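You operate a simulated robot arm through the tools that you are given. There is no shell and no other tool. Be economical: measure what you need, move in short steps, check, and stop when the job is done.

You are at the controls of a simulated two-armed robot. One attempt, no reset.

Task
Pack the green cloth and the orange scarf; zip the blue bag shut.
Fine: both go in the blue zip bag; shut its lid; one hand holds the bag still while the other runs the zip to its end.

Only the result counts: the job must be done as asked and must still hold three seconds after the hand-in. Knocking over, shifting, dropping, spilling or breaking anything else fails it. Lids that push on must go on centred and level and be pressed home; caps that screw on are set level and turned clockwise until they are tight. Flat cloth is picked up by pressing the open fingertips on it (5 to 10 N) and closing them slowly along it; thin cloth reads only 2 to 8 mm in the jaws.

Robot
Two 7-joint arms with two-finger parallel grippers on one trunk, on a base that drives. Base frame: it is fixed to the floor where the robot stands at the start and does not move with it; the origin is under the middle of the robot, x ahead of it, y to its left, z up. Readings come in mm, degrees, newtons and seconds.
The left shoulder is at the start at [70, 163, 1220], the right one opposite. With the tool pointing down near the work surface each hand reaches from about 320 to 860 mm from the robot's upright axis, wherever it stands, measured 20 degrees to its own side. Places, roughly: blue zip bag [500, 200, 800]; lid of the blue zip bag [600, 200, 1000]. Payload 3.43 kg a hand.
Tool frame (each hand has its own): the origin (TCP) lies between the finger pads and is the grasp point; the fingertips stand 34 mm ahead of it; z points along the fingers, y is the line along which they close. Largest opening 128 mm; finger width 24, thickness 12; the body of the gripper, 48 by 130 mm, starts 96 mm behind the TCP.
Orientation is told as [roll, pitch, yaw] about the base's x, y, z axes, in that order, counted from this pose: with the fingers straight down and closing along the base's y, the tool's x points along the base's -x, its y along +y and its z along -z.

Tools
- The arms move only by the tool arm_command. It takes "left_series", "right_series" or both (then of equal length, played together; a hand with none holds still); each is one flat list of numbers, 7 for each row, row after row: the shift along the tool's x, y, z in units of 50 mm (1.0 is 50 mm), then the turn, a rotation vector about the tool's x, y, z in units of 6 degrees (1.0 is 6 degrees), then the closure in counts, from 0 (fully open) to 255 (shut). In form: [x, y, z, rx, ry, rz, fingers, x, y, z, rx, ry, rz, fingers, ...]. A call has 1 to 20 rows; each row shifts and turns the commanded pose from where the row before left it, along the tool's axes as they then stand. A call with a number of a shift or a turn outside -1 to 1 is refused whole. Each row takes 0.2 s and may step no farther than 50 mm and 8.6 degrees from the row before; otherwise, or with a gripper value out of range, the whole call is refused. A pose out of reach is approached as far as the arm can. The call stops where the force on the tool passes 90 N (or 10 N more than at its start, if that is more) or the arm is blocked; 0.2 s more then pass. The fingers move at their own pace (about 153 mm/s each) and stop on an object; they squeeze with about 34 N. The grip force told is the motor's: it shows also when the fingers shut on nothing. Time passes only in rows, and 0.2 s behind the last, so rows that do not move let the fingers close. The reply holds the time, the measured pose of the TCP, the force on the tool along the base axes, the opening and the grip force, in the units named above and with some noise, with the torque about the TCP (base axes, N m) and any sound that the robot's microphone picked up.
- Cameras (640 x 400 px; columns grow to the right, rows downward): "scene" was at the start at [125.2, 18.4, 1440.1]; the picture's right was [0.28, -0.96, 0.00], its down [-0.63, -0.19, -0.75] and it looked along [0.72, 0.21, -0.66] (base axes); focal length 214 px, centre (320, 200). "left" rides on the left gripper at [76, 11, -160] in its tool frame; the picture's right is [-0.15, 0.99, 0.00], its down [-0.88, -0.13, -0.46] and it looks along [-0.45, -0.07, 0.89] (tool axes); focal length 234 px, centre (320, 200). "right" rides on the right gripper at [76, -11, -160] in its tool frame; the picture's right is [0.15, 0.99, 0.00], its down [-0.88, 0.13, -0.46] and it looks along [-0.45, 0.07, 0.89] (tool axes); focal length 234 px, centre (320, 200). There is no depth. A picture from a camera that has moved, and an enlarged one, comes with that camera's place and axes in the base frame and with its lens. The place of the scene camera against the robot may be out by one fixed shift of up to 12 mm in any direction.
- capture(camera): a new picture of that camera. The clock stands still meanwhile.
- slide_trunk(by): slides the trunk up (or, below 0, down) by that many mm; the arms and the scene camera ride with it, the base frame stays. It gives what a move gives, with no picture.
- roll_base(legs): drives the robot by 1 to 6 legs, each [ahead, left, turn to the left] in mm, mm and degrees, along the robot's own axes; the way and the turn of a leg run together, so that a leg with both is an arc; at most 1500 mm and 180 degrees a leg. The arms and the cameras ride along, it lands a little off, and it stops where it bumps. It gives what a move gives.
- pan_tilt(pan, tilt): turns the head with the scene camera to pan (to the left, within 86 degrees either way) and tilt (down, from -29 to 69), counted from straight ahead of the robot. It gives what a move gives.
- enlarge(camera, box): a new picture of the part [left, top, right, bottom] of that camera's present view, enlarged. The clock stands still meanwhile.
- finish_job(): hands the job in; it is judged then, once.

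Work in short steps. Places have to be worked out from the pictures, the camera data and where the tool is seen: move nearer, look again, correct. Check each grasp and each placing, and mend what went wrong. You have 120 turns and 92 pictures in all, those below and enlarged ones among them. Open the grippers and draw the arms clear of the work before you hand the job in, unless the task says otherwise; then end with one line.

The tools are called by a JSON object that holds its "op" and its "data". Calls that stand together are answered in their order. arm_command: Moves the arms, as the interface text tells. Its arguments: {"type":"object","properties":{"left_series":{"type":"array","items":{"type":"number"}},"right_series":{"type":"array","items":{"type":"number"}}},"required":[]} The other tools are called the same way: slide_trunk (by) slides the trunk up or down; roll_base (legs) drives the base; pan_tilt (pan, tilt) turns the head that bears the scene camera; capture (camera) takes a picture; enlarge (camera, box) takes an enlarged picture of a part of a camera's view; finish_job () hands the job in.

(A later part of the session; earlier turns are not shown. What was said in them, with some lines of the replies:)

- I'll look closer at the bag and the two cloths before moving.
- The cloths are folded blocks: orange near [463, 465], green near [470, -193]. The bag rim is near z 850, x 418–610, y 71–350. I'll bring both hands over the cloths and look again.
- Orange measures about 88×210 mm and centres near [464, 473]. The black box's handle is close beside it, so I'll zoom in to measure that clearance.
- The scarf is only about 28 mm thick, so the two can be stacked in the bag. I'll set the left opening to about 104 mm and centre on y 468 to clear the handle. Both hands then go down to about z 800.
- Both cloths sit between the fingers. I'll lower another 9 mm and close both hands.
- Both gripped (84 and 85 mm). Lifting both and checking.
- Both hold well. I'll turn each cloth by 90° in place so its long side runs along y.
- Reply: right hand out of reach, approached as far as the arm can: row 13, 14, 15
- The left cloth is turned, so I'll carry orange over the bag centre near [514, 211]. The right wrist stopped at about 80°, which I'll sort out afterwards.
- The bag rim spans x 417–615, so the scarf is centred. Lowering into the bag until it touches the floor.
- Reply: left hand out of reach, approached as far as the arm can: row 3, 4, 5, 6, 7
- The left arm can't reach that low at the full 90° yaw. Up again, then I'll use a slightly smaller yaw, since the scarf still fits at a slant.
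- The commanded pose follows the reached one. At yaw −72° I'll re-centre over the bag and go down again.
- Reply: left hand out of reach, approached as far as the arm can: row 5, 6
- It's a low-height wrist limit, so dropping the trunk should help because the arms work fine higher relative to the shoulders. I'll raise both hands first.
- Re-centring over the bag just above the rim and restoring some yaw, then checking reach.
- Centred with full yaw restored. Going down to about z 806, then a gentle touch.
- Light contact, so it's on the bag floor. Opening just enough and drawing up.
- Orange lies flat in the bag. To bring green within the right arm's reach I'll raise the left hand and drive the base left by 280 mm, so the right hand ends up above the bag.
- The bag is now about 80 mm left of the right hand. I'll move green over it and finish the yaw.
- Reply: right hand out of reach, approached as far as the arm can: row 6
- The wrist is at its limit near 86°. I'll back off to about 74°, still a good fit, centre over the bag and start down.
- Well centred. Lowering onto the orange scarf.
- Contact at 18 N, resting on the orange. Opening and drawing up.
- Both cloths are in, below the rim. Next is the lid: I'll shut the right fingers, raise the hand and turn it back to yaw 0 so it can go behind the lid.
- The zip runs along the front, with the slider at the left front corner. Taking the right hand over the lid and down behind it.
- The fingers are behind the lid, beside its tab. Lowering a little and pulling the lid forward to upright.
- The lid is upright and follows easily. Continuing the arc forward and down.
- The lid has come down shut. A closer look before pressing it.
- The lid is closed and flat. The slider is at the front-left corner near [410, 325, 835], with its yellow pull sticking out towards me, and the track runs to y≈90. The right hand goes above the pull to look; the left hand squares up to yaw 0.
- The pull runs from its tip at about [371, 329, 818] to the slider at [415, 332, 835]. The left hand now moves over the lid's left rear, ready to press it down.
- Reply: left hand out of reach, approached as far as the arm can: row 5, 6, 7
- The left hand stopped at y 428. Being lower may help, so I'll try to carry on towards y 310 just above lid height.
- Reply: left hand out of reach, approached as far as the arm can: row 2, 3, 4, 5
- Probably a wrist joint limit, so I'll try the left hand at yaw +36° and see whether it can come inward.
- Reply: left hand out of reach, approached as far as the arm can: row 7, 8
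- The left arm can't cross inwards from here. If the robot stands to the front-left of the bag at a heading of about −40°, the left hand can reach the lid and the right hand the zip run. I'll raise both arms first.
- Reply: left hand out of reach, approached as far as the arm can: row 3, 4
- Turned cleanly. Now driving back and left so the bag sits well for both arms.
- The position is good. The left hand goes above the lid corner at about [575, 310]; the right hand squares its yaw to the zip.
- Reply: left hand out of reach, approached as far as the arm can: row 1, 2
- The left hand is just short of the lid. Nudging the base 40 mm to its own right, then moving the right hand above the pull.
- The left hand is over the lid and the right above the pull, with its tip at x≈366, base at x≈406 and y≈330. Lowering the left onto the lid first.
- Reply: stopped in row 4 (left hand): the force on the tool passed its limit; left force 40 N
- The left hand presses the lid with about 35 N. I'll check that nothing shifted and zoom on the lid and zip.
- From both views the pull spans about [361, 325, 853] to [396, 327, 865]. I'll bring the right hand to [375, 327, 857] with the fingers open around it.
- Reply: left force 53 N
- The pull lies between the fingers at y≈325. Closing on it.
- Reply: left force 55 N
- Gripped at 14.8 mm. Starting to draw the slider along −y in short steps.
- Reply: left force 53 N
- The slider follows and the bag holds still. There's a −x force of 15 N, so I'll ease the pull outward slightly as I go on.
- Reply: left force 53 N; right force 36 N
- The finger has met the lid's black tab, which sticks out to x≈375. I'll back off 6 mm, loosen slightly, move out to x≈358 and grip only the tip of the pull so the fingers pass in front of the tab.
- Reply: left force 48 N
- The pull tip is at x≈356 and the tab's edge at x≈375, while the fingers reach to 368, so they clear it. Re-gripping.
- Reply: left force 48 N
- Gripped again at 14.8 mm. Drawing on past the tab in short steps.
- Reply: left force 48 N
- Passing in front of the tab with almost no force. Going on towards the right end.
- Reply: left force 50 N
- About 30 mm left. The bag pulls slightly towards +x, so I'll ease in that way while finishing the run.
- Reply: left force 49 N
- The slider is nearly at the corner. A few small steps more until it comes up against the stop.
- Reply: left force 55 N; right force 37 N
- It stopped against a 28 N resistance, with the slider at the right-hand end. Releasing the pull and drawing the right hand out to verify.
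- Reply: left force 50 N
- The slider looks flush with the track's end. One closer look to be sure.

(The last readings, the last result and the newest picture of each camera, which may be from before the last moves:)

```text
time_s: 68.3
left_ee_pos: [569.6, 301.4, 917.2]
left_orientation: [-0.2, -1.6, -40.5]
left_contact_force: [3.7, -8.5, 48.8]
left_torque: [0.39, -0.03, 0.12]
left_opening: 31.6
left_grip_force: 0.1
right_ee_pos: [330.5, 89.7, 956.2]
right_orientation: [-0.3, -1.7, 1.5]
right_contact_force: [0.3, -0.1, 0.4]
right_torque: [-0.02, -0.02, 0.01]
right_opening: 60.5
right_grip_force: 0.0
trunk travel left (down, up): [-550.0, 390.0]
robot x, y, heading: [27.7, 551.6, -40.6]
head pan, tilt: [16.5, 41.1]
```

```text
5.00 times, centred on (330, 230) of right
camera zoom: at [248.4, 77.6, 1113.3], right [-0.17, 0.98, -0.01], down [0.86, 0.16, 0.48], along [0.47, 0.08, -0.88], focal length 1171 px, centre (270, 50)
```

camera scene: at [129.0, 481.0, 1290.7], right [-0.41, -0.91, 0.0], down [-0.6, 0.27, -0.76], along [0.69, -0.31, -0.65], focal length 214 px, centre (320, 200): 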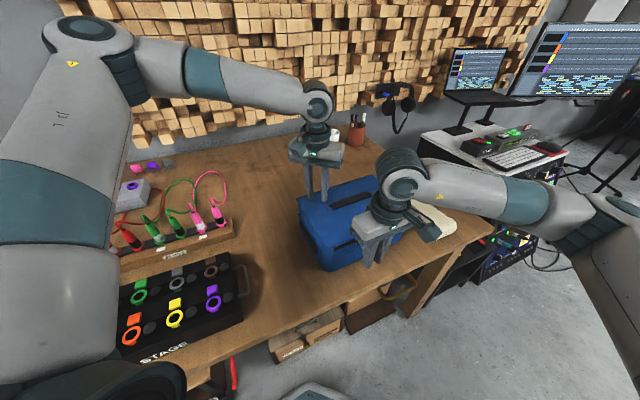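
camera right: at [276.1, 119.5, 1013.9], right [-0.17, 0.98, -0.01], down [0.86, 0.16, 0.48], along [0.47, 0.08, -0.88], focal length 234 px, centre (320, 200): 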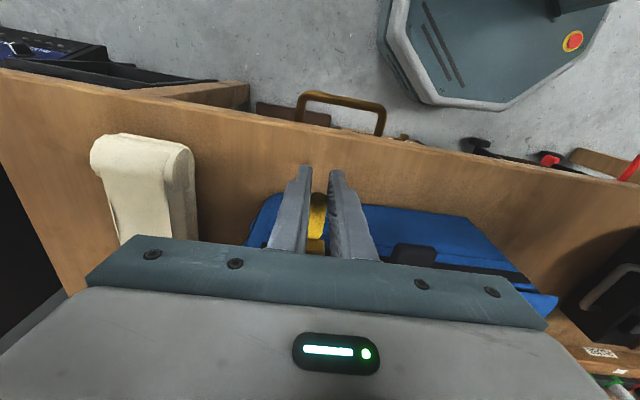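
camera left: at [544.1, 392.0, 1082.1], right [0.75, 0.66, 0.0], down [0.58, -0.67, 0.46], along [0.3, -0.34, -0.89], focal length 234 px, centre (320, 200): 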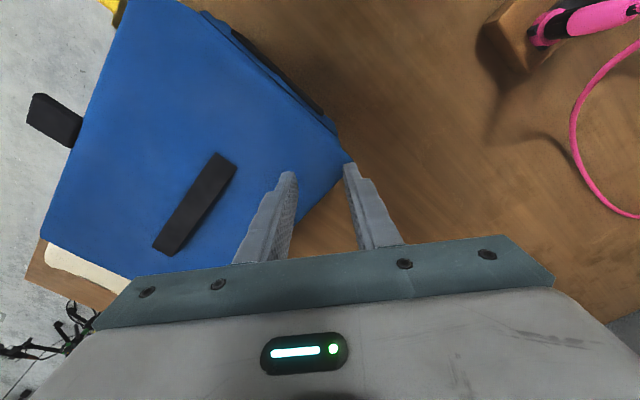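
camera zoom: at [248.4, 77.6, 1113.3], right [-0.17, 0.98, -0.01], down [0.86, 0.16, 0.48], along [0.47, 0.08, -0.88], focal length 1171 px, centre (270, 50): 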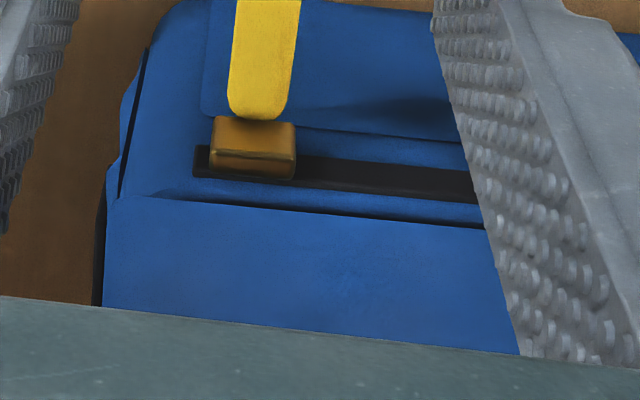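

Sliding cost almost no force until the hard resistance at the end, so the zip is at its stop. Lifting both hands clear.

{"op": "arm_command", "data": {"left_series": [0, 0, -0.2, 0, 0, 0, 175, 0, 0, -0.5, 0, 0, 0, 175, 0, 0, -0.9, 0, 0, 0, 120, 0, 0, -0.9, 0, 0, 0, 60, 0, 0, -0.9, 0, 0, 0, 0], "right_series": [0.3, 0, -0.3, 0, 0, 0, 100, 0, 0, -0.7, 0, 0, 0, 60, 0, 0, -0.7, 0, 0, 0, 0, 0, 0, -0.7, 0, 0, 0, 0, 0, 0, -0.7, 0, 0, 0, 0]}}

{"op": "capture", "data": {"camera": "scene"}}

{"op": "capture", "data": {"camera": "right"}}

```text
time_s: 69.5
left_ee_pos: [569.4, 306.1, 1082.3]
left_orientation: [-0.2, -1.2, -40.4]
left_contact_force: [0.0, 0.6, 0.4]
left_torque: [-0.02, 0.01, 0.0]
left_opening: 128.3
left_grip_force: 0.0
right_ee_pos: [313.3, 90.1, 1112.1]
right_orientation: [-0.3, -1.5, 1.7]
right_contact_force: [0.9, 0.6, -0.1]
right_torque: [-0.03, 0.0, 0.0]
right_opening: 127.9
right_grip_force: 0.0
trunk travel left (down, up): [-550.0, 390.0]
robot x, y, heading: [29.1, 554.6, -40.8]
head pan, tilt: [16.5, 41.1]
```

```text
30 pictures are left
camera scene: at [133.4, 481.4, 1290.1], right [-0.41, -0.91, 0.0], down [-0.6, 0.27, -0.75], along [0.69, -0.31, -0.66], focal length 214 px, centre (320, 200)
```

scene: 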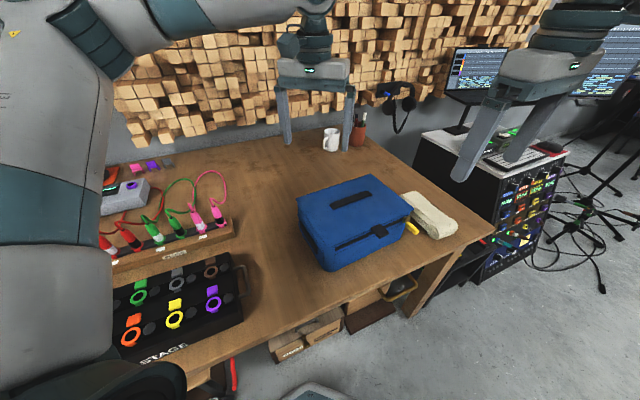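

```text
29 pictures are left
camera right: at [233.6, 77.0, 1269.8], right [-0.17, 0.98, -0.01], down [0.86, 0.16, 0.48], along [0.47, 0.08, -0.88], focal length 234 px, centre (320, 200)
```

right: 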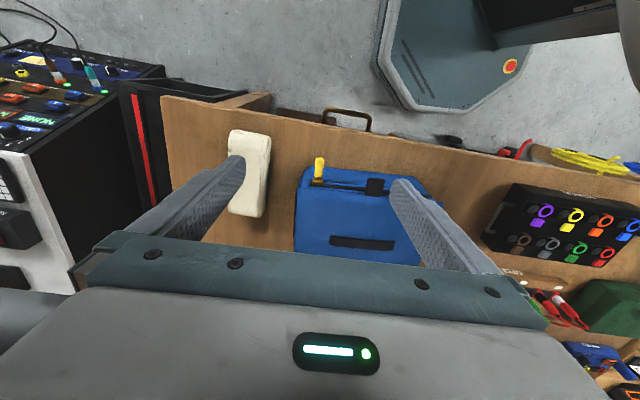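

The bag is shut and zipped to its right end, nothing else has moved, and both hands are open and clear. Handing in.

{"op": "finish_job", "data": {}}

```text
The job is handed in.
```

I packed the green cloth and the orange scarf in the blue bag, shut its lid, and ran the zip to its end while the left hand held the bag; the job is handed in.
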